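You operate a simulated robot arm through the tools that you are given. There is no shell and no other tool. Be economical: measure what you need, move in short steps, check, and stop when the job is done.

You run a simulated two-armed robot. Do the job below in one go: nothing can be reset, and whatever is moved stays where it is left.

Task
Put the blue tub labelled "Dry soap" from the top of the die bench in the wire basket and the blue tub labelled "Wax" on the top of the grey table. Take the middle-sized carton and put it on the top of the sorting table. Put two of the green clips from the top of the grey table with the drawer on the ledge of the hook board. Press the white zero button three times. Stack the 30 mm carton from the top of the brown bench on top of the 40 mm carton. Pick up the tub marked "Grease" from the top of the brown bench with one hand, pass it to the other hand and put it on the top of the barrel by the crates. The order is free. Set down upright: blue tub, green clip, tub.

The check looks at the end state, three seconds after you hand in, the way a careful person would. Anything else that was tipped, shoved, dropped, spilled or broken makes it a failure.

Robot
Two 7-joint arms with fingered hands on one trunk, on a base that drives. Base frame: it is fixed to the floor where the robot stands at the start and does not move with it; the origin is under the middle of the robot, x ahead of it, y to its left, z up; the surface under the hand at the start is at about z = 0.86. Lengths are in m, angles in rad, forces in N, time in s.
The left shoulder is at the start at [0.094, 0.128, 1.11], the right one opposite. Places, roughly: blue tub [0.75, 0, 1]; carton [-10.75, 2, 0.75]; green clip (5x4x10 cm) [-2.1, 6.8, 0.9]; green clip (5x4x7 cm) [-1.9, 6.9, 0.8]; green clip (5x4x8 cm) [-2, 6.8, 0.8]; ledge of the hook board (40x17 cm) [-1.94, 5.82, 0.96]; middle-sized carton [-1.75, 6.75, 0.75]; red tub, teal tub [-10.75, 1.75, 0.75]; top of the barrel by the crates [-10.7, -0.3, 0.9]; top of the grey table [0.7, 3.8, 0.8]; top of the sorting table [-1.9, 4.3, 0.9]; white zero button [-6.5, 4.2, 0.9]; wire basket (26x23x20 cm) [0.8, -0.6, 0.9]. Payload 5 kg a hand.
The TCP of each hand is the grasp point between the finger pads, 0.037 m short of the fingertips. In the tool frame z runs along the fingers and y along their closing line. The gripper opens to 0.124 m. The gripper's body begins 0.043 m behind the TCP. The gripper is a hand of 3 fingers: y runs from the thumb to the fingers, the wrist lies at [-0.021, -0.116, -0.203] in the tool frame, and closing takes about 1.5 s.
Orientation is that of the tool frame in the base frame, as [roll, pitch, yaw] about the fixed x, y, z axes, in that order (R = Rz(yaw) Ry(pitch) Rx(roll)). With the fingers straight down and the wrist toward the robot, the tool's x, y and z point along [0, 1, 0], [1, 0, 0] and [0, 0, -1] of the base frame.

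Tools
- The arms move only by the tool nudge_tool. It takes "left_plan", "right_plan" or both (then of equal length, played together; a hand with none holds still); each is a list of rows, each a list of 7 numbers: the shift along the base's x, y, z in m, then the turn, a rotation vector about the base's x, y, z in rad, then the finger opening in m, from 0 to 0.124. In form: [[tx, ty, tz, rx, ry, rz, gripper], ...]. A call has 1 to 10 rows; each row shifts and turns the commanded pose from where the row before left it. A row lasts 0.2 s, in which the tool goes at most 0.05 m and 0.15 rad; a call with a longer step from one row to the next is refused whole, and so is a gripper value outside its range. Where a pose cannot be reached the arm comes as near as it can. A force on the tool above 40 N (or 10 N above the force at the start of the call, whichever is more), or a blocked arm, ends the call early, and 0.2 s more pass. The fingers move at their own pace (about 0.045 m/s each) and stop on an object; they squeeze with about 23 N. The grip force told is the motor's: it shows also when the fingers shut on nothing. Time passes only in rows, and 0.2 s behind the last, so rows that do not move let the fingers close. It gives the time, the measured TCP pose, the force on the tool (base axes), the opening and the grip force at its end, in the units of the frame above (readings bear some noise), with the torque about the TCP (base axes, N m) and any sound that the robot's microphone picked up, and new pictures: "views" is both (left out), scene, wrist or none (wrist: the cameras of the hands that moved).
- Cameras (640 x 400 px; columns grow to the right, rows downward): "scene" is now at [0.2604, -0.0226, 1.3111]; the picture's right is [-0.25, -0.97, 0.00], its down [-0.18, 0.05, -0.98] and it looks along [0.95, -0.24, -0.19] (base axes); focal length 214 px, centre (320, 200). "left" rides on the left gripper at [-0.072, -0.104, -0.154] in its tool frame; the picture's right is [-0.83, -0.26, 0.49], its down [0.51, -0.72, 0.47] and it looks along [0.23, 0.64, 0.73] (tool axes); focal length 243 px, centre (320, 200). "right" rides on the right gripper at [0.072, -0.104, -0.154] in its tool frame; the picture's right is [-0.83, 0.26, -0.49], its down [-0.51, -0.72, 0.47] and it looks along [-0.23, 0.64, 0.73] (tool axes); focal length 243 px, centre (320, 200). There is no depth. A picture from a camera that has moved, and an enlarged one, comes with that camera's place and axes in the base frame and with its lens.
- raise_lower(by): slides the trunk up (or, below 0, down) by that many m; the arms and the scene camera ride with it, the base frame stays. It gives what a move gives, with no picture.
- drive_base(legs): drives the robot by 1 to 6 legs, each [ahead, left, turn to the left] in m, m and rad, along the robot's own axes; the way and the turn of a leg run together, so that a leg with both is an arc; at most 1.5 m and 3.142 rad a leg. The arms and the cameras ride along, it lands a little off, and it stops where it bumps. It gives what a move gives, and a new picture of the scene camera.
- hand_shape(shape, hand): the hand has 3 fingers and takes this shape, open, in about a second: jaw (thumb against the fingers, like two jaws); tri (thumb and two fingers); tip (a fingertip pinch); poke (one finger out to press); point (the index stretched); flat (the hand flat); cup (the hand cupped); fist (a fist). The gripper value then closes the fingers along that shape, each until it touches; the sizes above hold for jaw. It gives what a move gives, with no picture.
- pan_tilt(pan, tilt): turns the head with the scene camera to pan (to the left, within 1.396 rad either way) and tilt (down, from -0.506 to 1.204), counted from straight ahead of the robot. It gives what a move gives, and a new picture of the scene camera.
- enlarge(camera, box): a new picture of the part [left, top, right, bottom] of that camera's present view, enlarged. No time passes.
- finish_job(): hands the job in; it is judged then, once.

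Go step by step. Nothing tells you exact positions but the pictures and the camera data: compare them with the known pose of the tool, close in by small moves and look again before you grip or let go. The budget is 483 turns and 360 pictures, counting those below and the enlarged ones. Unless the task says otherwise, let go and move clear before handing in.

The tools are called after "Request:" as name(argument=value, ...) on one line, values as JSON. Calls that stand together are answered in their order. nudge_tool: Moves the arms, as the interface text tells. Its arguments: {"type":"object","properties":{"left_plan":{"type":"array"},"right_plan":{"type":"array"},"views":{"type":"string","enum":["both","scene","wrist","none"]}},"required":[]} The other tools are called the same way: raise_lower (by) slides the trunk up or down; hand_shape (shape, hand) gives the hand a shape; drive_base (legs) drives the base; pan_tilt (pan, tilt) turns the head that bears the scene camera; enlarge (camera, box) takes an enlarged picture of a part of a camera's view; finish_job () hands the job in.

At the start:

```text
clock: 0.0
left_tool_pos: [0.8063, 0.0619, 1.2818]
left_orientation: [-3.14, 0.0, 1.57]
left_ft_force: [0.9, -0.1, -1.1]
left_torque: [-0.02, 0.01, -0.02]
left_grip_width: 0.1235
left_grip_force: 0.1
left_shape: jaw
right_tool_pos: [0.3189, -0.2659, 1.3091]
right_orientation: [3.141, 0.0, 1.571]
right_ft_force: [-1.0, 0.3, 0.3]
right_torque: [-0.02, 0.02, 0.01]
right_grip_width: 0.1236
right_grip_force: 0.0
right_shape: jaw
trunk travel left (down, up): [-0.3, 0.263]
robot x, y, heading: [-0.0003, 0.0012, -0.001]
head pan, tilt: [-0.248, 0.187]
```

scene: 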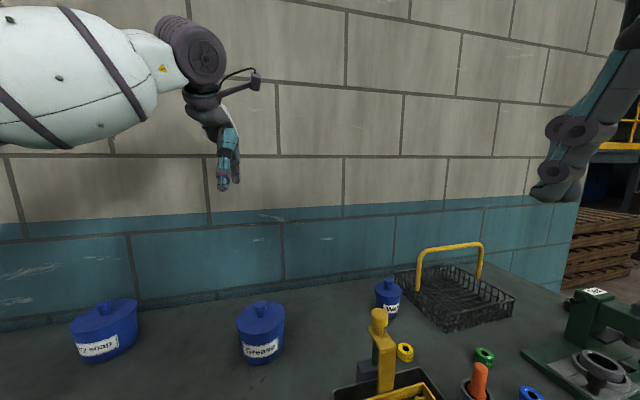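
right: 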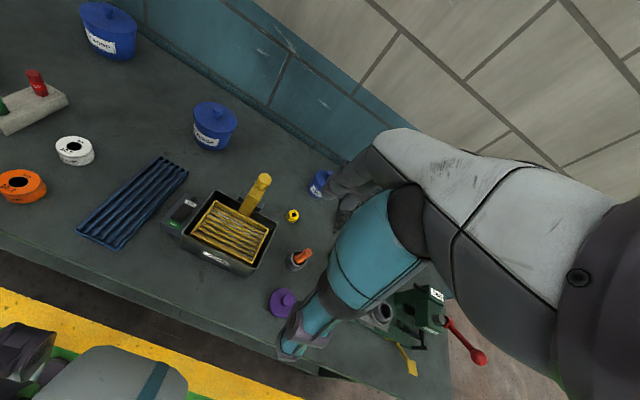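
left: 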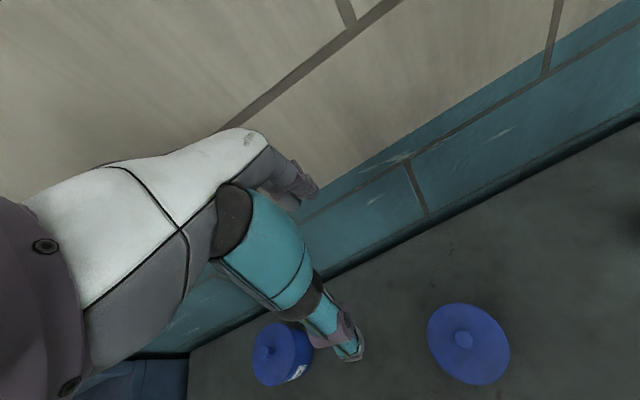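

I see three blue tubs on the die bench, one marked Grease, and the basket to the right. I'll read the labels and look around.

Request:
enlarge(camera="scene", box=[60, 270, 300, 390])

Request:
enlarge(camera="scene", box=[330, 230, 530, 355])

Request:
pan_tilt(pan=0.3, tilt=0.6)

Request:
pan_tilt(pan=-0.5, tilt=0.6)

```text
2.67 times, centred on (180, 330) of scene
camera zoom: at [0.2604, -0.0226, 1.3111], right [-0.25, -0.97, 0.0], down [-0.18, 0.05, -0.98], along [0.95, -0.24, -0.19], focal length 572 px, centre (693, -147)
```

zoom: 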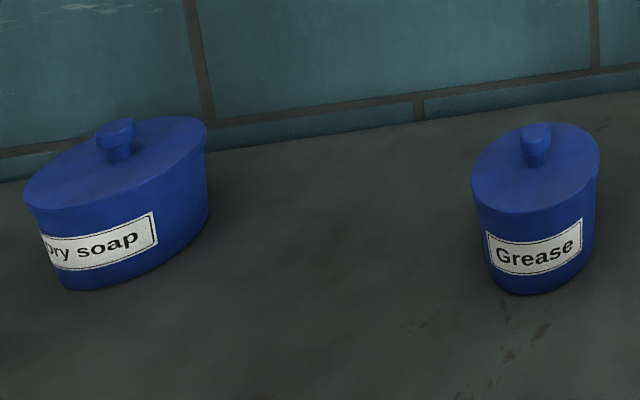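

```text
3.20 times, centred on (430, 292) of scene
camera zoom: at [0.2604, -0.0226, 1.3111], right [-0.25, -0.97, 0.0], down [-0.18, 0.05, -0.98], along [0.95, -0.24, -0.19], focal length 686 px, centre (-32, -96)
```

zoom: 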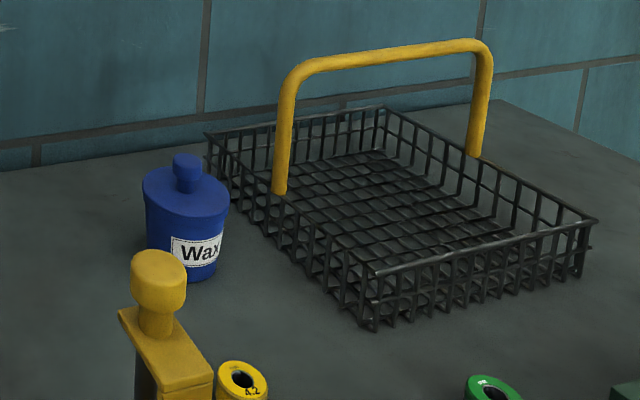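

```text
clock: 1.0
left_tool_pos: [0.8061, 0.0624, 1.282]
left_orientation: [3.141, 0.0, 1.57]
left_ft_force: [0.9, -0.1, -0.2]
left_torque: [-0.03, 0.0, -0.01]
left_grip_width: 0.1234
left_grip_force: 0.0
left_shape: jaw
right_tool_pos: [0.3193, -0.2661, 1.31]
right_orientation: [3.141, 0.002, 1.571]
right_ft_force: [0.3, 0.2, -1.0]
right_torque: [0.0, -0.04, -0.05]
right_grip_width: 0.1238
right_grip_force: 0.0
right_shape: jaw
trunk travel left (down, up): [-0.3, 0.263]
robot x, y, heading: [0.0006, 0.0045, -0.0]
head pan, tilt: [0.3, 0.6]
camera scene: at [0.2546, 0.0264, 1.2731], right [0.29, -0.96, 0.0], down [-0.54, -0.17, -0.83], along [0.79, 0.24, -0.56], focal length 214 px, centre (320, 200)
```

scene: 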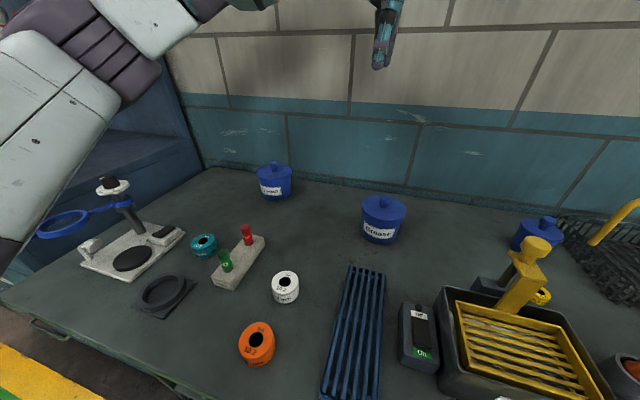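

```text
clock: 2.1
left_tool_pos: [0.8061, 0.0626, 1.2818]
left_orientation: [-3.14, -0.001, 1.571]
left_ft_force: [0.1, 0.0, -0.8]
left_torque: [0.02, -0.01, 0.03]
left_grip_width: 0.1233
left_grip_force: 0.0
left_shape: jaw
right_tool_pos: [0.319, -0.2655, 1.3094]
right_orientation: [-3.142, 0.0, 1.57]
right_ft_force: [0.8, 0.5, 0.4]
right_torque: [0.0, -0.01, 0.0]
right_grip_width: 0.1236
right_grip_force: 0.0
right_shape: jaw
trunk travel left (down, up): [-0.3, 0.263]
robot x, y, heading: [-0.0053, -0.0018, -0.003]
head pan, tilt: [-0.499, 0.6]
camera scene: at [0.2478, -0.042, 1.2731], right [-0.48, -0.88, 0.0], down [-0.5, 0.27, -0.83], along [0.72, -0.39, -0.56], focal length 214 px, centre (320, 200)
```

scene: 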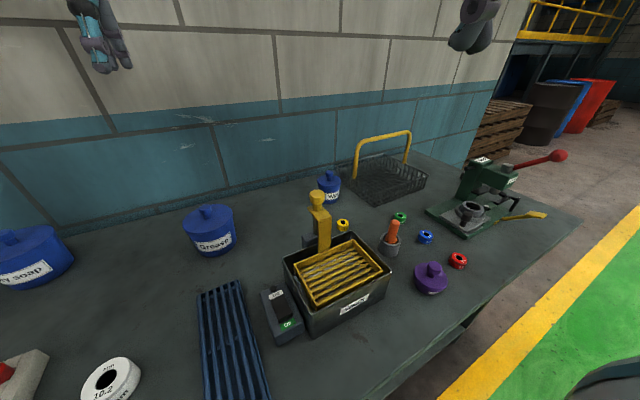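

Dry soap is near (0.82, 0.36), Grease near (0.72, 0.0), and Wax sits by the basket. I'll move both hands out to look closer.

Request:
nudge_tool(left_plan=[[-0.014, 0.025, 0, 0, 0, 0, 0.124], [-0.014, 0.025, 0, 0, 0, 0, 0.124], [-0.014, 0.025, 0, 0, 0, 0, 0.124], [-0.014, 0.025, 0, 0, 0, 0, 0.124], [-0.014, 0.025, 0, 0, 0, 0, 0.124], [-0.014, 0.025, 0, 0, 0, 0, 0.124], [0, 0, 0, 0, 0, 0, 0.124]], right_plan=[[0.045, -0.015, 0, 0, 0, 0, 0.124], [0.045, -0.015, 0, 0, 0, 0, 0.124], [0.045, -0.015, 0, 0, 0, 0, 0.124], [0.045, -0.015, 0, 0, 0, 0, 0.124], [0.045, -0.015, 0, 0, 0, 0, 0.124], [0.045, -0.015, 0, 0, 0, 0, 0.124], [0, 0, 0, 0, 0, 0, 0.124]], views="wrist")

```text
clock: 3.7
left_tool_pos: [0.7192, 0.2127, 1.2831]
left_orientation: [3.141, 0.0, 1.572]
left_ft_force: [-0.8, 0.5, -0.5]
left_torque: [0.03, 0.01, 0.0]
left_grip_width: 0.1234
left_grip_force: 0.2
left_shape: jaw
right_tool_pos: [0.5908, -0.3589, 1.3114]
right_orientation: [-3.141, 0.0, 1.569]
right_ft_force: [-0.3, 0.2, -0.7]
right_torque: [0.02, 0.01, -0.02]
right_grip_width: 0.1239
right_grip_force: 0.0
right_shape: jaw
trunk travel left (down, up): [-0.3, 0.263]
robot x, y, heading: [-0.0002, 0.0038, -0.001]
head pan, tilt: [-0.499, 0.6]
camera right: at [0.487, -0.2879, 1.4662], right [0.26, -0.83, 0.49], down [-0.72, -0.51, -0.47], along [0.64, -0.23, -0.73], focal length 243 px, centre (320, 200)
camera left: at [0.6166, 0.1394, 1.4369], right [-0.26, -0.83, -0.49], down [-0.72, 0.51, -0.47], along [0.64, 0.23, -0.73], focal length 243 px, centre (320, 200)
```

right: 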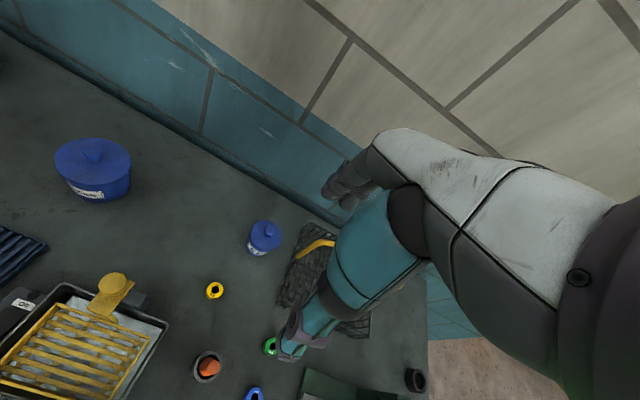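
left: 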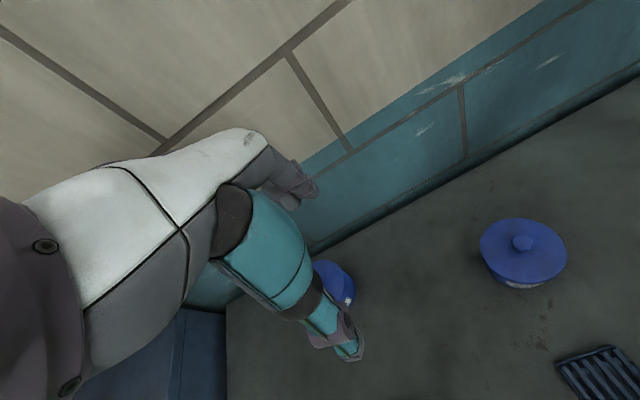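

Dry soap is hidden behind the hand. I'll shift the left hand further left and the right hand back for clear views.

Request:
nudge_tool(left_plan=[[0, 0.04, 0, 0, 0, 0, 0.124], [0, 0.04, 0, 0, 0, 0, 0.124], [0, 0.04, 0, 0, 0, 0, 0.124], [0, 0.04, 0, 0, 0, 0, 0.124], [0, 0, 0, 0, 0, 0, 0.124]], right_plan=[[-0.01, -0.045, 0, 0, 0, 0, 0.124], [-0.01, -0.045, 0, 0, 0, 0, 0.124], [-0.01, -0.045, 0, 0, 0, 0, 0.124], [-0.01, -0.045, 0, 0, 0, 0, 0.124], [0, 0, 0, 0, 0, 0, 0.124]], views="wrist")

Request:
enlarge(camera="left", box=[320, 200, 640, 400])

Request:
enlarge(camera="right", box=[100, 120, 420, 320])

```text
clock: 4.9
left_tool_pos: [0.7219, 0.3738, 1.2834]
left_orientation: [3.141, -0.001, 1.571]
left_ft_force: [1.3, 0.4, -1.4]
left_torque: [-0.01, -0.02, 0.0]
left_grip_width: 0.1238
left_grip_force: 0.1
left_shape: jaw
right_tool_pos: [0.5526, -0.5367, 1.3076]
right_orientation: [3.141, 0.0, 1.572]
right_ft_force: [-0.3, 0.2, 0.0]
right_torque: [-0.02, 0.02, -0.02]
right_grip_width: 0.1236
right_grip_force: 0.0
right_shape: jaw
trunk travel left (down, up): [-0.3, 0.263]
robot x, y, heading: [0.0003, -0.0026, -0.002]
head pan, tilt: [-0.499, 0.6]
camera right: at [0.4486, -0.4652, 1.4624], right [0.26, -0.83, 0.49], down [-0.72, -0.51, -0.47], along [0.64, -0.23, -0.73], focal length 243 px, centre (320, 200)
camera left: at [0.6182, 0.3015, 1.4364], right [-0.26, -0.83, -0.49], down [-0.72, 0.51, -0.47], along [0.64, 0.23, -0.73], focal length 243 px, centre (320, 200)
```

right: 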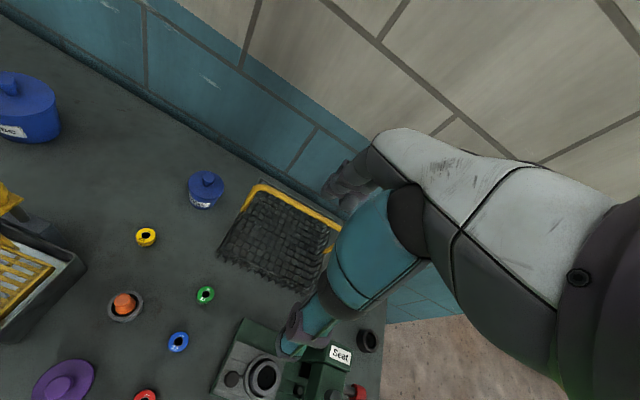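
left: 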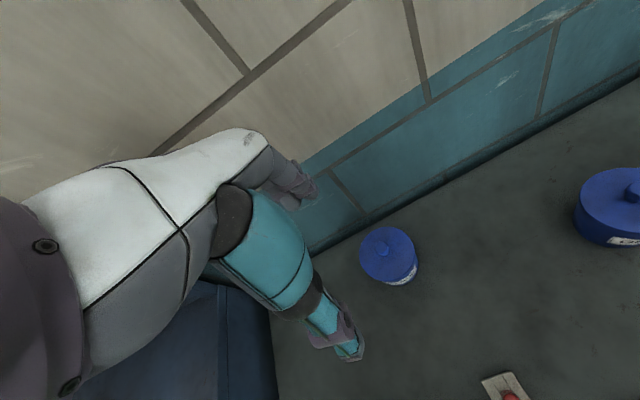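

```text
2.00 times, centred on (480, 300) of left
camera zoom: at [0.6182, 0.3015, 1.4364], right [-0.26, -0.83, -0.49], down [-0.72, 0.51, -0.47], along [0.64, 0.23, -0.73], focal length 485 px, centre (0, 0)
```

zoom: 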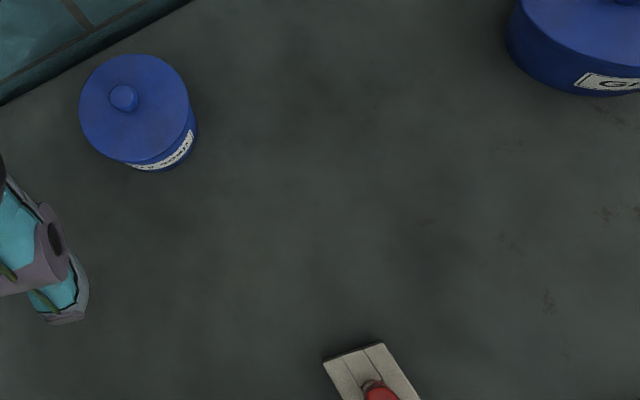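

```text
2.00 times, centred on (260, 220) of right
camera zoom: at [0.4486, -0.4652, 1.4624], right [0.26, -0.83, 0.49], down [-0.72, -0.51, -0.47], along [0.64, -0.23, -0.73], focal length 485 px, centre (440, 160)
```

zoom: 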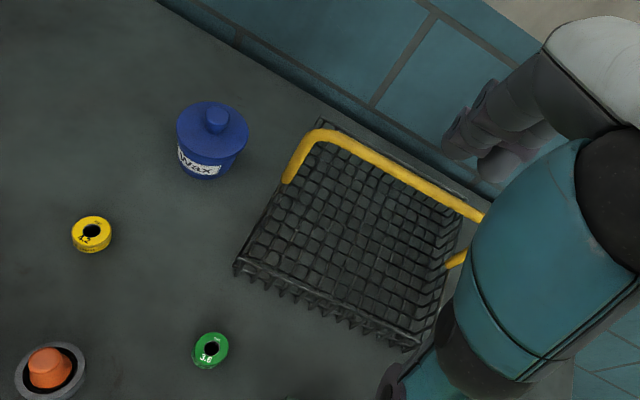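

Triangulating puts the Dry soap knob at (0.828, 0.361, 0.973), with a lid about 0.114 wide. I'll bring the left hand above it and check.

Request:
nudge_tool(left_plan=[[0.035, -0.005, -0.02, 0, 0, 0, 0.124], [0.035, -0.005, -0.02, 0, 0, 0, 0.124], [0.034, -0.005, -0.02, 0, 0, 0, 0.124], [0, 0, -0.045, 0, 0, 0, 0.124], [0, 0, -0.045, 0, 0, 0, 0.124], [0, 0, -0.045, 0, 0, 0, 0.124], [0, 0, -0.045, 0, 0, 0, 0.124], [0, 0, 0, 0, 0, 0, 0.124]], views="wrist")

Request:
enlarge(camera="left", box=[220, 250, 460, 400])

```text
clock: 6.7
left_tool_pos: [0.8238, 0.358, 1.0415]
left_orientation: [3.141, 0.001, 1.57]
left_ft_force: [-0.3, -0.3, 0.3]
left_torque: [0.05, -0.03, 0.02]
left_grip_width: 0.1236
left_grip_force: 0.1
left_shape: jaw
right_tool_pos: [0.5522, -0.5374, 1.3088]
right_orientation: [3.142, 0.0, 1.57]
right_ft_force: [-0.4, 0.0, -0.3]
right_torque: [0.01, 0.0, 0.01]
right_grip_width: 0.1239
right_grip_force: 0.1
right_shape: jaw
trunk travel left (down, up): [-0.3, 0.263]
robot x, y, heading: [0.001, 0.0024, 0.001]
head pan, tilt: [-0.499, 0.6]
camera left: at [0.721, 0.2851, 1.195], right [-0.26, -0.83, -0.49], down [-0.72, 0.51, -0.47], along [0.64, 0.23, -0.73], focal length 243 px, centre (320, 200)
```

left: 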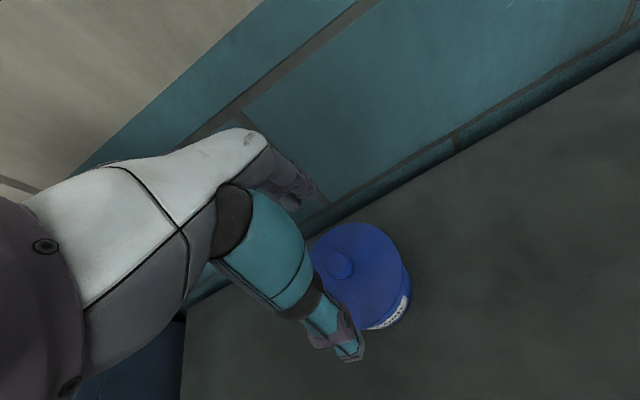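

```text
2.67 times, centred on (340, 325) of left
camera zoom: at [0.721, 0.2851, 1.195], right [-0.26, -0.83, -0.49], down [-0.72, 0.51, -0.47], along [0.64, 0.23, -0.73], focal length 647 px, centre (267, -133)
```

zoom: 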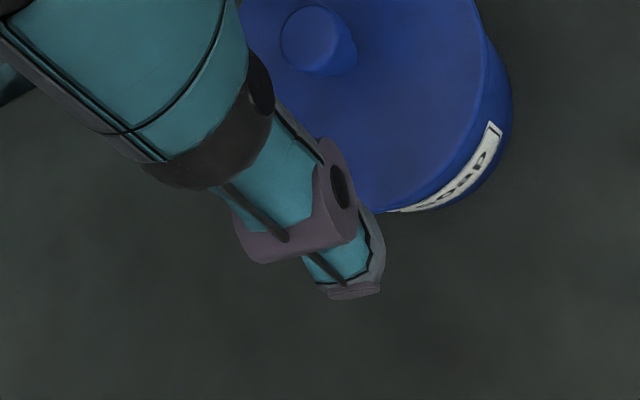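

The hand is centred over the tub to within about 2 mm. Next I'll descend slowly over it.

Request:
nudge_tool(left_plan=[[0.002, 0, -0.02, 0, 0, 0, 0.124], [0, 0, -0.02, 0, 0, 0, 0.124], [0, 0, -0.02, 0, 0, 0, 0.124], [0, 0, -0.02, 0, 0, 0, 0.124], [0, 0, -0.02, 0, 0, 0, 0.124], [0, 0, 0, 0, 0, 0, 0.124]], views="both")

```text
clock: 8.1
left_tool_pos: [0.8239, 0.3543, 0.9465]
left_orientation: [3.137, -0.001, 1.571]
left_ft_force: [1.8, -5.0, 14.5]
left_torque: [-0.07, -0.23, -0.06]
left_grip_width: 0.1241
left_grip_force: 0.1
left_shape: jaw
right_tool_pos: [0.5486, -0.5421, 1.3071]
right_orientation: [3.139, -0.002, 1.572]
right_ft_force: [0.1, 1.1, 0.2]
right_torque: [-0.01, 0.02, 0.0]
right_grip_width: 0.1238
right_grip_force: 0.1
right_shape: jaw
trunk travel left (down, up): [-0.3, 0.263]
robot x, y, heading: [-0.0019, -0.0015, -0.002]
head pan, tilt: [-0.499, 0.6]
camera scene: at [0.2437, -0.0467, 1.2736], right [-0.48, -0.88, 0.0], down [-0.49, 0.27, -0.83], along [0.73, -0.39, -0.56], focal length 214 px, centre (320, 200)
camera left: at [0.7203, 0.2808, 1.0999], right [-0.26, -0.83, -0.5], down [-0.72, 0.51, -0.47], along [0.64, 0.23, -0.73], focal length 243 px, centre (320, 200)
```

scene: 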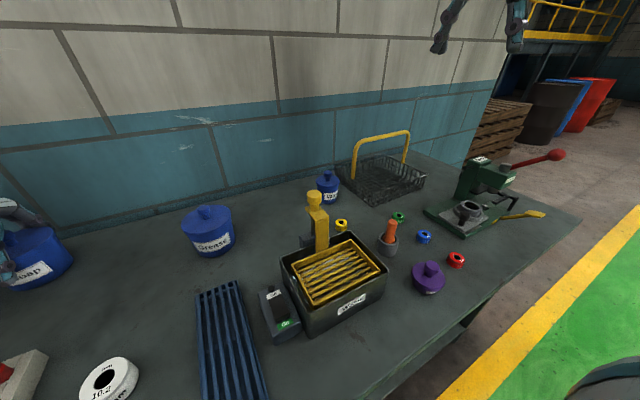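
left: 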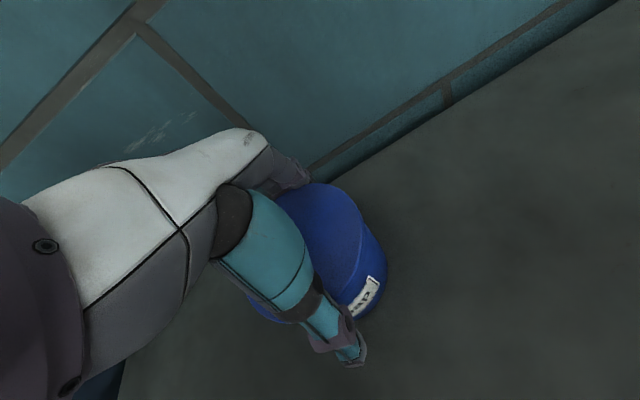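

A light contact near the middle suggests the palm has met the knob. I'll rise about 1 cm and close the fingers.

Request:
nudge_tool(left_plan=[[0, 0, 0.012, 0, 0, 0, 0.124], [0, 0, 0, 0, 0, 0, 0.124], [0, 0, 0, 0, 0, 0, 0.1], [0, 0, 0, 0, 0, 0, 0.07], [0, 0, 0, 0, 0, 0, 0.05], [0, 0, 0, 0, 0, 0, 0.05], [0, 0, 0, 0, 0, 0, 0.05], [0, 0, 0, 0, 0, 0, 0.05]], views="wrist")

```text
clock: 9.9
left_tool_pos: [0.8198, 0.3553, 0.9602]
left_orientation: [3.136, -0.006, 1.572]
left_ft_force: [-0.1, -0.7, 0.6]
left_torque: [-0.08, 0.02, 0.01]
left_grip_width: 0.1127
left_grip_force: 23.0
left_shape: jaw
right_tool_pos: [0.5451, -0.5395, 1.3093]
right_orientation: [3.134, -0.003, 1.571]
right_ft_force: [0.1, -0.1, 0.0]
right_torque: [-0.03, 0.04, -0.01]
right_grip_width: 0.1238
right_grip_force: 0.0
right_shape: jaw
trunk travel left (down, up): [-0.3, 0.263]
robot x, y, heading: [-0.0014, 0.0004, -0.003]
head pan, tilt: [-0.499, 0.6]
camera left: at [0.7171, 0.2819, 1.1132], right [-0.26, -0.83, -0.5], down [-0.72, 0.51, -0.47], along [0.64, 0.23, -0.73], focal length 243 px, centre (320, 200)
```

left: 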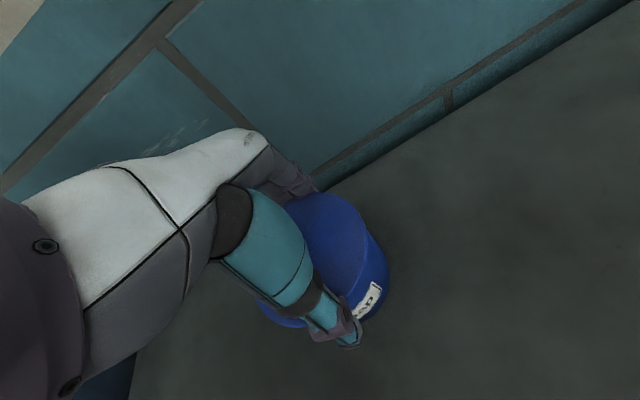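

It is gripped at 0.113. I'll lift gently and check.

Request:
nudge_tool(left_plan=[[0, 0, 0.015, 0, 0, 0, 0.05], [0, 0, 0.02, 0, 0, 0, 0.05], [0, 0, 0.02, 0, 0, 0, 0.05], [0, 0, 0, 0, 0, 0, 0.05]], views="wrist")

Request:
pan_tilt(pan=0.3, tilt=0.5)

```text
clock: 10.9
left_tool_pos: [0.8118, 0.3595, 1.018]
left_orientation: [3.132, -0.001, 1.579]
left_ft_force: [-1.4, 2.0, -9.3]
left_torque: [-0.25, -0.11, -0.04]
left_grip_width: 0.1125
left_grip_force: 23.2
left_shape: jaw
right_tool_pos: [0.5359, -0.5362, 1.3137]
right_orientation: [3.128, -0.003, 1.577]
right_ft_force: [-0.6, -0.4, 0.1]
right_torque: [-0.01, 0.0, -0.02]
right_grip_width: 0.1239
right_grip_force: 0.0
right_shape: jaw
trunk travel left (down, up): [-0.3, 0.263]
robot x, y, heading: [0.0013, 0.0009, 0.011]
head pan, tilt: [-0.499, 0.6]
camera left: at [0.7078, 0.2857, 1.1707], right [-0.25, -0.83, -0.5], down [-0.72, 0.5, -0.48], along [0.65, 0.24, -0.73], focal length 243 px, centre (320, 200)
```

left: 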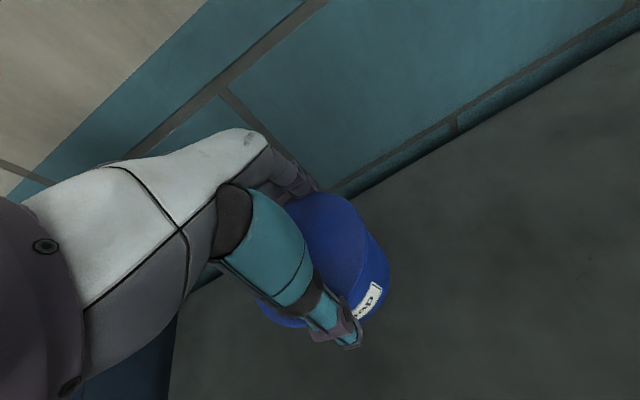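

```text
clock: 12.0
left_tool_pos: [0.8121, 0.3587, 1.0206]
left_orientation: [3.131, -0.003, 1.578]
left_ft_force: [-0.5, 0.3, -6.8]
left_torque: [-0.07, 0.0, 0.02]
left_grip_width: 0.1125
left_grip_force: 22.9
left_shape: jaw
right_tool_pos: [0.5366, -0.5374, 1.3144]
right_orientation: [3.127, -0.004, 1.576]
right_ft_force: [0.0, -0.1, -0.2]
right_torque: [-0.05, 0.01, 0.01]
right_grip_width: 0.124
right_grip_force: 0.1
right_shape: jaw
trunk travel left (down, up): [-0.3, 0.263]
robot x, y, heading: [0.0006, -0.0046, 0.009]
head pan, tilt: [0.3, 0.499]
camera scene: at [0.2391, 0.0239, 1.2859], right [0.3, -0.95, 0.0], down [-0.44, -0.14, -0.89], along [0.84, 0.27, -0.47], focal length 214 px, centre (320, 200)
```

scene: 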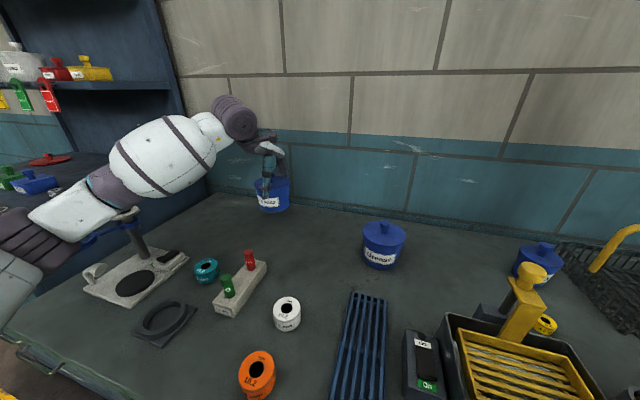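

Dry soap lifts cleanly, at roughly 0.7 kg. I put Wax at about (0.768, -0.358, knob 0.965), so the right hand goes above it while the left holds still.

Request:
nudge_tool(right_plan=[[0.039, 0.03, 0, 0, 0, 0, 0.124], [0.039, 0.03, 0, 0, 0, 0, 0.124], [0.039, 0.03, 0, 0, 0, 0, 0.124], [0.039, 0.03, -0.04, 0, 0, 0, 0.124], [0.038, 0.03, -0.04, 0, 0, 0, 0.124], [0.038, 0.029, -0.04, 0, 0, 0, 0.124], [0, 0, -0.045, 0, 0, 0, 0.124], [0, 0, -0.045, 0, 0, 0, 0.124], [0, 0, -0.045, 0, 0, 0, 0.124], [0, 0, 0, 0, 0, 0, 0.124]], views="wrist")

Request:
enlarge(camera="right", box=[160, 220, 400, 370])

```text
refused: row 4 steps farther than a row can; nothing moved
```

```text
2.67 times, centred on (280, 295) of right
camera zoom: at [0.4307, -0.4678, 1.467], right [0.26, -0.83, 0.49], down [-0.71, -0.51, -0.48], along [0.65, -0.23, -0.72], focal length 647 px, centre (427, -53)
```

zoom: 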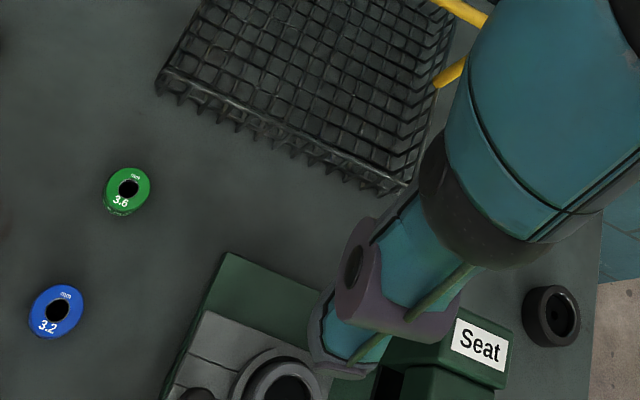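

I'll split the rows so each step stays within the limit.

Request:
nudge_tool(right_plan=[[0.039, 0.03, 0, 0, 0, 0, 0.124], [0.039, 0.03, 0, 0, 0, 0, 0.124], [0.039, 0.03, 0, 0, 0, 0, 0.124], [0.039, 0.03, 0, 0, 0, 0, 0.124], [0.038, 0.03, 0, 0, 0, 0, 0.124], [0.038, 0.029, 0, 0, 0, 0, 0.124], [0, 0, -0.048, 0, 0, 0, 0.124], [0, 0, -0.048, 0, 0, 0, 0.124], [0, 0, -0.048, 0, 0, 0, 0.124], [0, 0, -0.048, 0, 0, 0, 0.124]], views="none")

Request:
nudge_tool(right_plan=[[0, 0, -0.04, 0, 0, 0, 0.124], [0, 0, -0.03, 0, 0, 0, 0.124], [0, 0, 0, 0, 0, 0, 0.124]], views="wrist")

Request:
enlarge(camera="right", box=[180, 200, 420, 350])

```text
clock: 14.2
left_tool_pos: [0.8146, 0.3563, 1.0214]
left_orientation: [3.13, -0.004, 1.579]
left_ft_force: [0.7, 0.2, -5.7]
left_torque: [-0.11, 0.0, -0.01]
left_grip_width: 0.1127
left_grip_force: 23.4
left_shape: jaw
right_tool_pos: [0.7683, -0.3583, 1.1243]
right_orientation: [3.126, -0.004, 1.576]
right_ft_force: [0.2, 1.0, 0.9]
right_torque: [-0.01, 0.02, 0.0]
right_grip_width: 0.1239
right_grip_force: 0.1
right_shape: jaw
trunk travel left (down, up): [-0.3, 0.263]
robot x, y, heading: [0.0007, 0.0017, 0.006]
head pan, tilt: [0.3, 0.499]
```

```text
clock: 15.0
left_tool_pos: [0.8152, 0.3565, 1.022]
left_orientation: [3.13, -0.005, 1.578]
left_ft_force: [0.5, 0.7, -5.6]
left_torque: [-0.05, -0.02, -0.02]
left_grip_width: 0.1124
left_grip_force: 22.5
left_shape: jaw
right_tool_pos: [0.7676, -0.3603, 1.055]
right_orientation: [3.128, -0.004, 1.575]
right_ft_force: [0.4, 0.0, 0.0]
right_torque: [0.02, -0.04, 0.01]
right_grip_width: 0.1238
right_grip_force: 0.0
right_shape: jaw
trunk travel left (down, up): [-0.3, 0.263]
robot x, y, heading: [0.0013, -0.0007, 0.002]
head pan, tilt: [0.3, 0.499]
camera right: at [0.6626, -0.2896, 1.2085], right [0.26, -0.83, 0.49], down [-0.71, -0.51, -0.48], along [0.65, -0.23, -0.72], focal length 243 px, centre (320, 200)
```

right: 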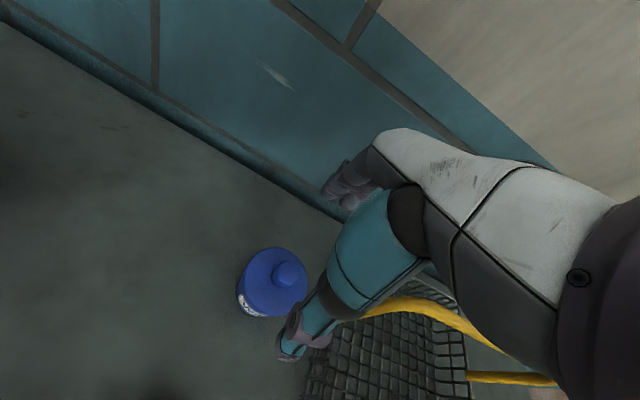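

```text
2.67 times, centred on (300, 275) of right
camera zoom: at [0.6626, -0.2896, 1.2085], right [0.26, -0.83, 0.49], down [-0.71, -0.51, -0.48], along [0.65, -0.23, -0.72], focal length 647 px, centre (373, 0)
```

zoom: 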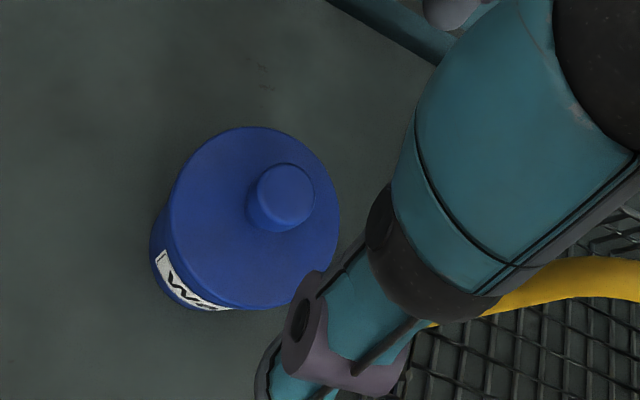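

The right hand is aligned with Wax, so I'll descend and grip.

Request:
nudge_tool(right_plan=[[0, 0, -0.025, 0, 0, 0, 0.124], [0, 0, -0.025, 0, 0, 0, 0.124], [0, 0, -0.025, 0, 0, 0, 0.124], [0, 0, -0.025, 0, 0, 0, 0.124], [0, 0, 0, 0, 0, 0, 0.1], [0, 0, 0, 0, 0, 0, 0.08], [0, 0, 0, 0, 0, 0, 0.05], [0, 0, 0, 0, 0, 0, 0.04], [0, 0, 0, 0, 0, 0, 0.04], [0, 0, 0, 0, 0, 0, 0.04]], views="wrist")

```text
clock: 17.2
left_tool_pos: [0.8154, 0.3536, 1.0209]
left_orientation: [3.128, -0.006, 1.574]
left_ft_force: [0.0, -1.2, -5.2]
left_torque: [0.05, 0.11, -0.01]
left_grip_width: 0.1126
left_grip_force: 23.0
left_shape: jaw
right_tool_pos: [0.7704, -0.3623, 0.9559]
right_orientation: [3.13, -0.008, 1.575]
right_ft_force: [-0.1, -0.3, 0.3]
right_torque: [0.02, 0.02, 0.03]
right_grip_width: 0.0647
right_grip_force: 23.1
right_shape: jaw
trunk travel left (down, up): [-0.3, 0.263]
robot x, y, heading: [0.0044, -0.0033, 0.001]
head pan, tilt: [0.3, 0.499]
camera right: at [0.6645, -0.2915, 1.11], right [0.26, -0.83, 0.49], down [-0.71, -0.51, -0.48], along [0.65, -0.23, -0.73], focal length 243 px, centre (320, 200)
```

right: 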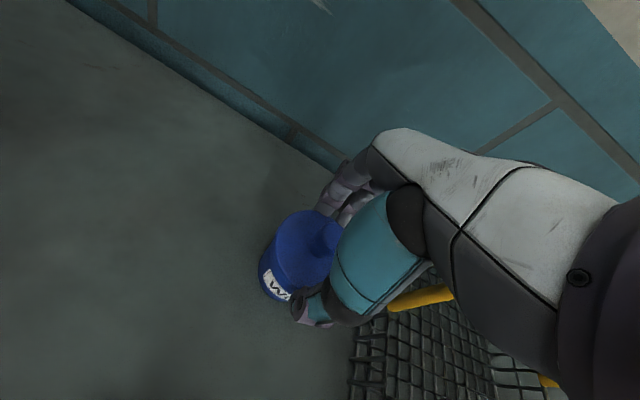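

Wax is gripped at 0.065. I'll lift the right hand, set Dry soap back down with the left, and then regrip it tilted so the basket handle clears.

Request:
nudge_tool(right_plan=[[0, 0, 0.02, 0, 0, 0, 0.04], [0, 0, 0.04, 0, 0, 0, 0.04], [0, 0, 0.045, 0, 0, 0, 0.04], [0, 0, 0.045, 0, 0, 0, 0.04], [0, 0, 0.045, 0, 0, 0, 0.04], [-0.045, 0, 0, 0, 0, 0, 0.04], [-0.045, 0, 0, 0, 0, 0, 0.04], [0, 0, 0, 0, 0, 0, 0.04]], left_plan=[[0, 0, -0.02, 0, 0, 0, 0.05], [0, 0, -0.02, 0, 0, 0, 0.05], [0, 0, -0.012, 0, 0, 0, 0.05], [0, 0, -0.005, 0, 0, 0, 0.05], [0, 0, 0, 0, 0, 0, 0.05], [0, 0, 0, 0, 0, 0, 0.05], [0, 0, 0, 0, 0, 0, 0.05], [0, 0, 0, 0, 0, 0, 0.05]], views="both")

```text
clock: 19.0
left_tool_pos: [0.8248, 0.3538, 0.9586]
left_orientation: [3.134, -0.004, 1.572]
left_ft_force: [2.4, -8.1, 32.2]
left_torque: [-0.15, 0.32, 0.05]
left_grip_width: 0.1119
left_grip_force: 22.6
left_shape: jaw
right_tool_pos: [0.6851, -0.3649, 1.1439]
right_orientation: [3.139, -0.004, 1.57]
right_ft_force: [0.5, 0.1, -3.2]
right_torque: [-0.05, 0.0, 0.04]
right_grip_width: 0.0647
right_grip_force: 23.0
right_shape: jaw
trunk travel left (down, up): [-0.3, 0.263]
robot x, y, heading: [0.0003, -0.0003, 0.006]
head pan, tilt: [0.3, 0.499]
camera scene: at [0.2523, 0.0211, 1.2834], right [0.3, -0.96, 0.0], down [-0.45, -0.14, -0.88], along [0.84, 0.26, -0.47], focal length 214 px, centre (320, 200)
camera right: at [0.5811, -0.2936, 1.2992], right [0.26, -0.83, 0.49], down [-0.72, -0.5, -0.48], along [0.64, -0.23, -0.73], focal length 243 px, centre (320, 200)
camera left: at [0.7206, 0.2798, 1.1114], right [-0.26, -0.83, -0.5], down [-0.72, 0.51, -0.47], along [0.65, 0.24, -0.73], focal length 243 px, centre (320, 200)
```

scene: 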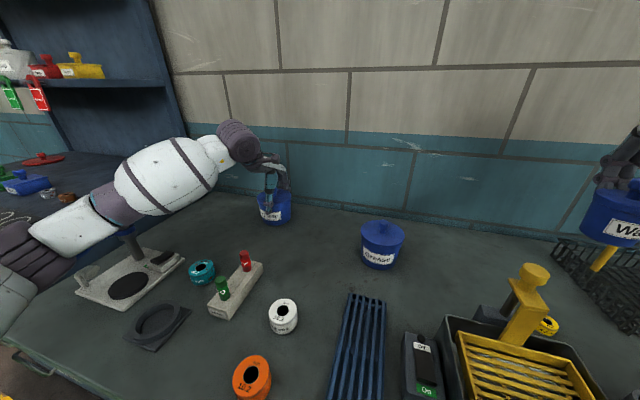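
right: 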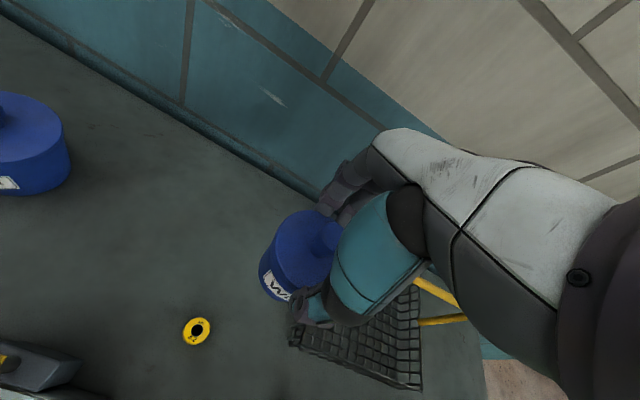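
left: 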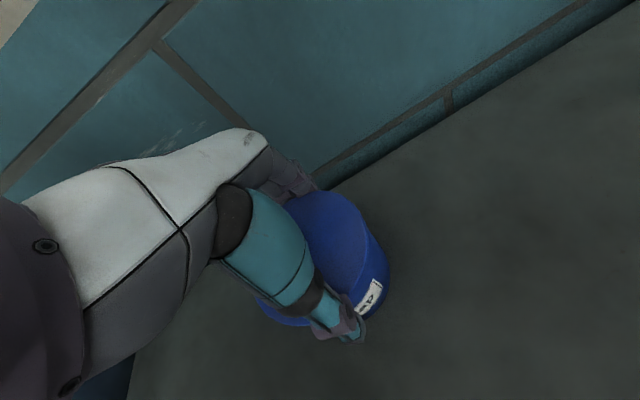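

Dry soap is standing on the bench again. I'll ease off, release, rise clear, and start turning the hand.

Request:
nudge_tool(left_plan=[[0, 0, 0.005, 0, 0, 0, 0.05], [0, 0, 0, 0, 0, 0, 0.124], [0, 0, 0, 0, 0, 0, 0.124], [0, 0, 0.02, 0, 0, 0, 0.124], [0, 0, 0.03, 0, 0, 0, 0.124], [0, 0, 0.04, 0, 0, 0, 0.124], [0, 0, 0.045, 0, 0, 0, 0.124], [0, 0, 0.045, 0, 0, -0.07, 0.124], [0, 0, 0, 0, 0, -0.15, 0.124], [0, 0, 0, 0, 0, -0.15, 0.124]], views="none")

Request:
nudge_tool(left_plan=[[-0.02, 0, 0, 0, 0, -0.15, 0.124], [-0.02, 0, 0, 0, 0, -0.15, 0.124], [-0.02, 0, 0, 0, 0, -0.15, 0.124], [-0.02, 0, 0, 0, 0, -0.15, 0.124], [-0.02, 0, 0, 0, 0, -0.15, 0.124], [0, 0, 0, 0, 0, -0.15, 0.124], [0, 0, 0, 0, 0, -0.15, 0.124], [0, 0, 0, 0, 0, -0.15, 0.124], [0, 0, 0, 0, 0, 0, 0.124]], views="both")

```text
clock: 21.2
left_tool_pos: [0.8283, 0.3571, 1.1377]
left_orientation: [3.14, 0.001, 1.199]
left_ft_force: [0.2, -0.3, 0.6]
left_torque: [0.0, -0.02, -0.03]
left_grip_width: 0.1239
left_grip_force: 0.0
left_shape: jaw
right_tool_pos: [0.6899, -0.3585, 1.1432]
right_orientation: [3.141, 0.0, 1.57]
right_ft_force: [-0.9, -0.4, -3.5]
right_torque: [0.0, 0.0, -0.01]
right_grip_width: 0.0647
right_grip_force: 23.5
right_shape: jaw
trunk travel left (down, up): [-0.3, 0.263]
robot x, y, heading: [0.0016, 0.0016, 0.0]
head pan, tilt: [0.3, 0.499]
```

```text
clock: 23.2
left_tool_pos: [0.7205, 0.3119, 1.1761]
left_orientation: [3.124, 0.013, 0.969]
left_ft_force: [-0.3, -0.7, -0.4]
left_torque: [0.02, 0.0, -0.05]
left_grip_width: 0.124
left_grip_force: 0.0
left_shape: jaw
left hand out of reach, approached as far as the arm can: row 1, 2, 3, 4, 5, 6, 7, 8
right_tool_pos: [0.6895, -0.3594, 1.1419]
right_orientation: [3.141, 0.0, 1.57]
right_ft_force: [0.2, 0.4, -3.2]
right_torque: [0.0, 0.02, -0.01]
right_grip_width: 0.0648
right_grip_force: 23.2
right_shape: jaw
trunk travel left (down, up): [-0.3, 0.263]
robot x, y, heading: [-0.0012, -0.0004, 0.0]
head pan, tilt: [0.3, 0.499]
camera scene: at [0.2578, 0.0272, 1.282], right [0.3, -0.96, 0.0], down [-0.46, -0.14, -0.88], along [0.84, 0.26, -0.48], focal length 214 px, centre (320, 200)
camera left: at [0.593, 0.3136, 1.3301], right [-0.68, -0.55, -0.49], down [-0.3, 0.82, -0.49], along [0.67, -0.19, -0.72], focal length 243 px, centre (320, 200)
```

scene: 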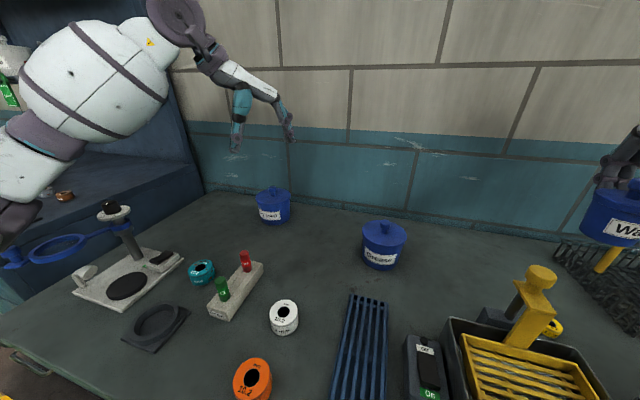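
left: 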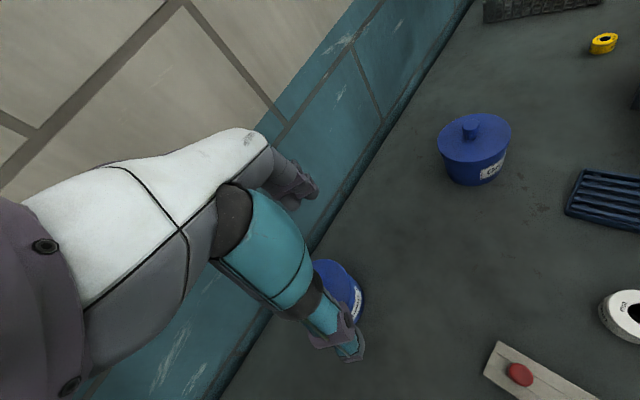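

Turning that way runs out of reach, so I'll turn back and try the other way.

Request:
nudge_tool(left_plan=[[0, 0, 0, 0, 0, 0.15, 0.124], [0, 0, 0, 0, 0, 0.15, 0.124], [0, 0, 0, 0, 0, 0.15, 0.124], [0, 0, 0, 0, 0, 0.15, 0.124], [0, 0, 0, 0, 0, 0.15, 0.124], [0, 0, 0, 0, 0, 0.15, 0.124], [0, 0, 0, 0, 0, 0.15, 0.124], [0, 0, 0, 0, 0, 0.15, 0.124], [0, 0, 0, 0, 0, 0.15, 0.124], [0, 0, 0, 0, 0, 0.15, 0.124]], views="none")

Request:
nudge_tool(left_plan=[[0, 0, 0, 0, 0, 0.15, 0.124], [0, 0, 0, 0, 0, 0.15, 0.124], [0, 0, 0, 0, 0, 0.15, 0.124], [0, 0, 0, 0, 0, 0.15, 0.124], [0, 0, 0, 0, 0, 0.15, 0.124], [0, 0, 0, 0, 0, 0.15, 0.124], [0, 0, 0, 0, 0, 0.15, 0.124], [0, 0, 0, 0, 0, 0.15, 0.124], [0, 0, 0, 0, 0, 0.15, 0.124], [0, 0, 0, 0, 0, 0.15, 0.124]], views="scene")

```text
clock: 25.4
left_tool_pos: [0.7204, 0.3101, 1.1777]
left_orientation: [3.123, 0.012, 2.472]
left_ft_force: [-0.5, 0.2, -0.1]
left_torque: [0.04, 0.0, 0.01]
left_grip_width: 0.1238
left_grip_force: 0.2
left_shape: jaw
right_tool_pos: [0.6895, -0.3601, 1.1426]
right_orientation: [-3.141, -0.002, 1.572]
right_ft_force: [0.0, -1.1, -3.7]
right_torque: [0.06, 0.02, -0.01]
right_grip_width: 0.0648
right_grip_force: 23.2
right_shape: jaw
trunk travel left (down, up): [-0.3, 0.263]
robot x, y, heading: [0.0001, -0.0013, -0.002]
head pan, tilt: [0.3, 0.499]
```

```text
clock: 27.6
left_tool_pos: [0.7523, 0.3056, 1.1365]
left_orientation: [3.121, 0.011, -2.316]
left_ft_force: [-0.1, 0.0, -0.1]
left_torque: [0.04, -0.01, 0.03]
left_grip_width: 0.1243
left_grip_force: 0.1
left_shape: jaw
left hand out of reach, approached as far as the arm can: row 5, 6, 7, 8, 9, 10
right_tool_pos: [0.6897, -0.3593, 1.1428]
right_orientation: [3.14, -0.001, 1.57]
right_ft_force: [0.2, 0.2, -2.1]
right_torque: [-0.03, 0.0, 0.0]
right_grip_width: 0.0648
right_grip_force: 23.2
right_shape: jaw
trunk travel left (down, up): [-0.3, 0.263]
robot x, y, heading: [-0.0024, 0.0013, 0.001]
head pan, tilt: [0.3, 0.499]
camera scene: at [0.2578, 0.0266, 1.282], right [0.3, -0.96, 0.0], down [-0.46, -0.14, -0.88], along [0.84, 0.26, -0.48], focal length 214 px, centre (320, 200)
```

scene: 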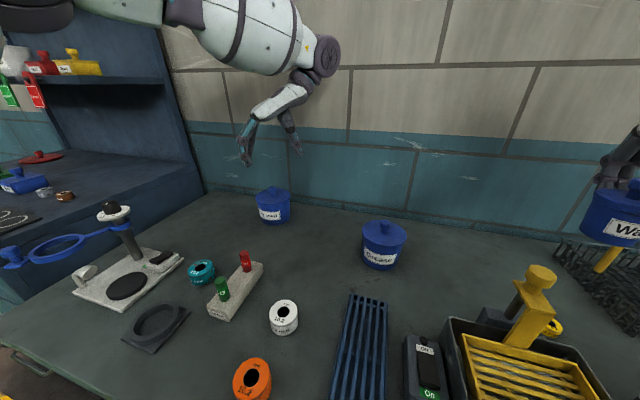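

The hand turns freely in this direction. I'll set the closing line along the base's y axis, then tilt the fingers forward.

Request:
nudge_tool(left_plan=[[0, 0, 0, 0, 0, -0.14, 0.124], [0, 0, 0, 0, 0, -0.14, 0.124], [0, 0, 0, 0, 0, -0.14, 0.124], [0, 0, 0, 0, 0, -0.14, 0.124], [0, 0, 0, 0, 0, -0.14, 0.124], [0, 0, 0, 0, 0, -0.125, 0.124], [0, 0, 0, 0, -0.14, 0, 0.124], [0, 0, 0, 0, -0.14, 0, 0.124], [0, 0, 0, 0, -0.14, 0, 0.124], [0, 0, 0, 0, -0.14, 0, 0.124]], views="none")

Request:
nudge_tool(left_plan=[[0, 0, 0, 0, -0.12, 0, 0.124], [0, 0, 0, 0, 0, 0, 0.124]], views="both")

```text
clock: 29.8
left_tool_pos: [0.7508, 0.3077, 1.1365]
left_orientation: [3.124, 0.574, -3.138]
left_ft_force: [0.2, 0.7, 0.6]
left_torque: [-0.03, 0.02, -0.02]
left_grip_width: 0.1243
left_grip_force: 0.1
left_shape: jaw
right_tool_pos: [0.6883, -0.3585, 1.1441]
right_orientation: [3.14, -0.001, 1.571]
right_ft_force: [0.2, 0.3, -3.4]
right_torque: [-0.03, -0.01, -0.02]
right_grip_width: 0.0647
right_grip_force: 23.0
right_shape: jaw
trunk travel left (down, up): [-0.3, 0.263]
robot x, y, heading: [0.0019, 0.0015, -0.001]
head pan, tilt: [0.3, 0.499]
```

```text
clock: 30.4
left_tool_pos: [0.7522, 0.3062, 1.1379]
left_orientation: [3.124, 0.694, -3.141]
left_ft_force: [0.6, 0.3, 0.2]
left_torque: [-0.01, 0.03, 0.01]
left_grip_width: 0.124
left_grip_force: 0.0
left_shape: jaw
right_tool_pos: [0.6898, -0.3596, 1.1438]
right_orientation: [-3.141, 0.002, 1.571]
right_ft_force: [0.5, -0.1, -3.8]
right_torque: [0.0, -0.01, -0.02]
right_grip_width: 0.0649
right_grip_force: 23.2
right_shape: jaw
trunk travel left (down, up): [-0.3, 0.263]
robot x, y, heading: [0.0024, 0.0038, 0.001]
head pan, tilt: [0.3, 0.499]
camera scene: at [0.2574, 0.027, 1.2821], right [0.3, -0.96, 0.0], down [-0.46, -0.14, -0.88], along [0.84, 0.26, -0.48], focal length 214 px, centre (320, 200)
camera left: at [0.7123, 0.1981, 1.3003], right [0.96, -0.25, 0.15], down [-0.08, -0.71, -0.7], along [0.28, 0.65, -0.7], focal length 243 px, centre (320, 200)
```

scene: 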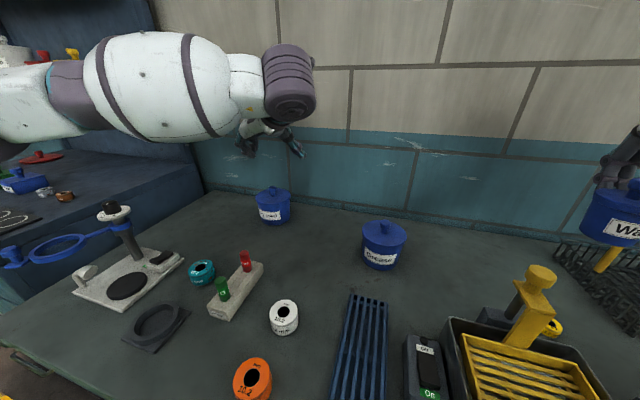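
left: 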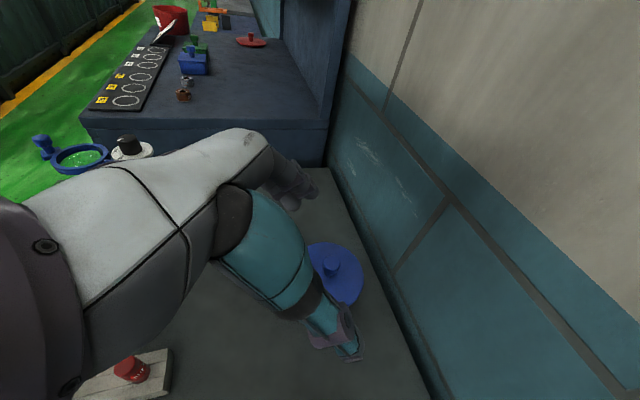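

The tilted pose is reached. I'll recheck the tub's position before closing in.

Request:
enlarge(camera="scene", box=[224, 170, 320, 230])

Request:
enlarge(camera="left", box=[270, 220, 430, 320])

```text
6.67 times, centred on (272, 200) of scene
camera zoom: at [0.2574, 0.027, 1.2821], right [0.3, -0.96, 0.0], down [-0.46, -0.14, -0.88], along [0.84, 0.26, -0.48], focal length 1430 px, centre (640, 200)
```

zoom: 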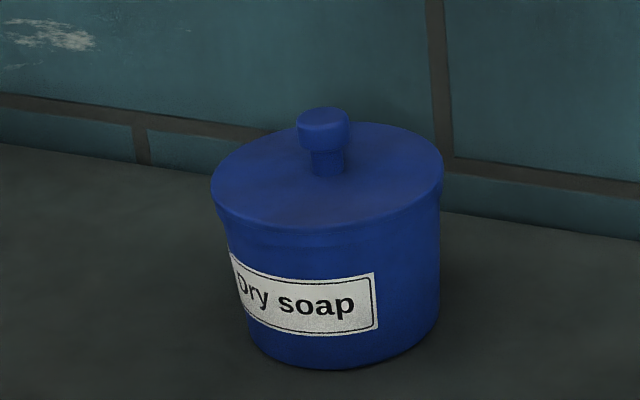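

```text
4.00 times, centred on (350, 270) of left
camera zoom: at [0.7123, 0.1981, 1.3003], right [0.96, -0.25, 0.15], down [-0.08, -0.71, -0.7], along [0.28, 0.65, -0.7], focal length 970 px, centre (200, -80)
```

zoom: 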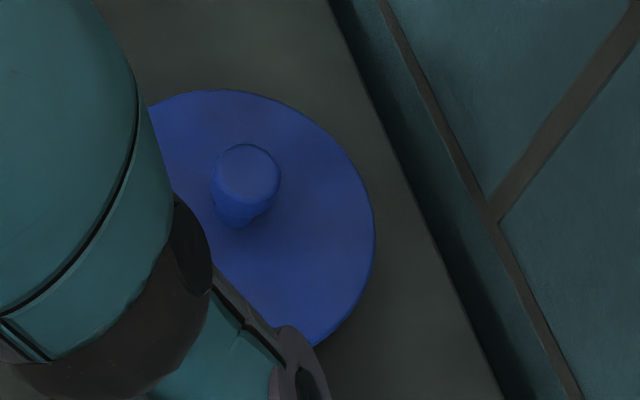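

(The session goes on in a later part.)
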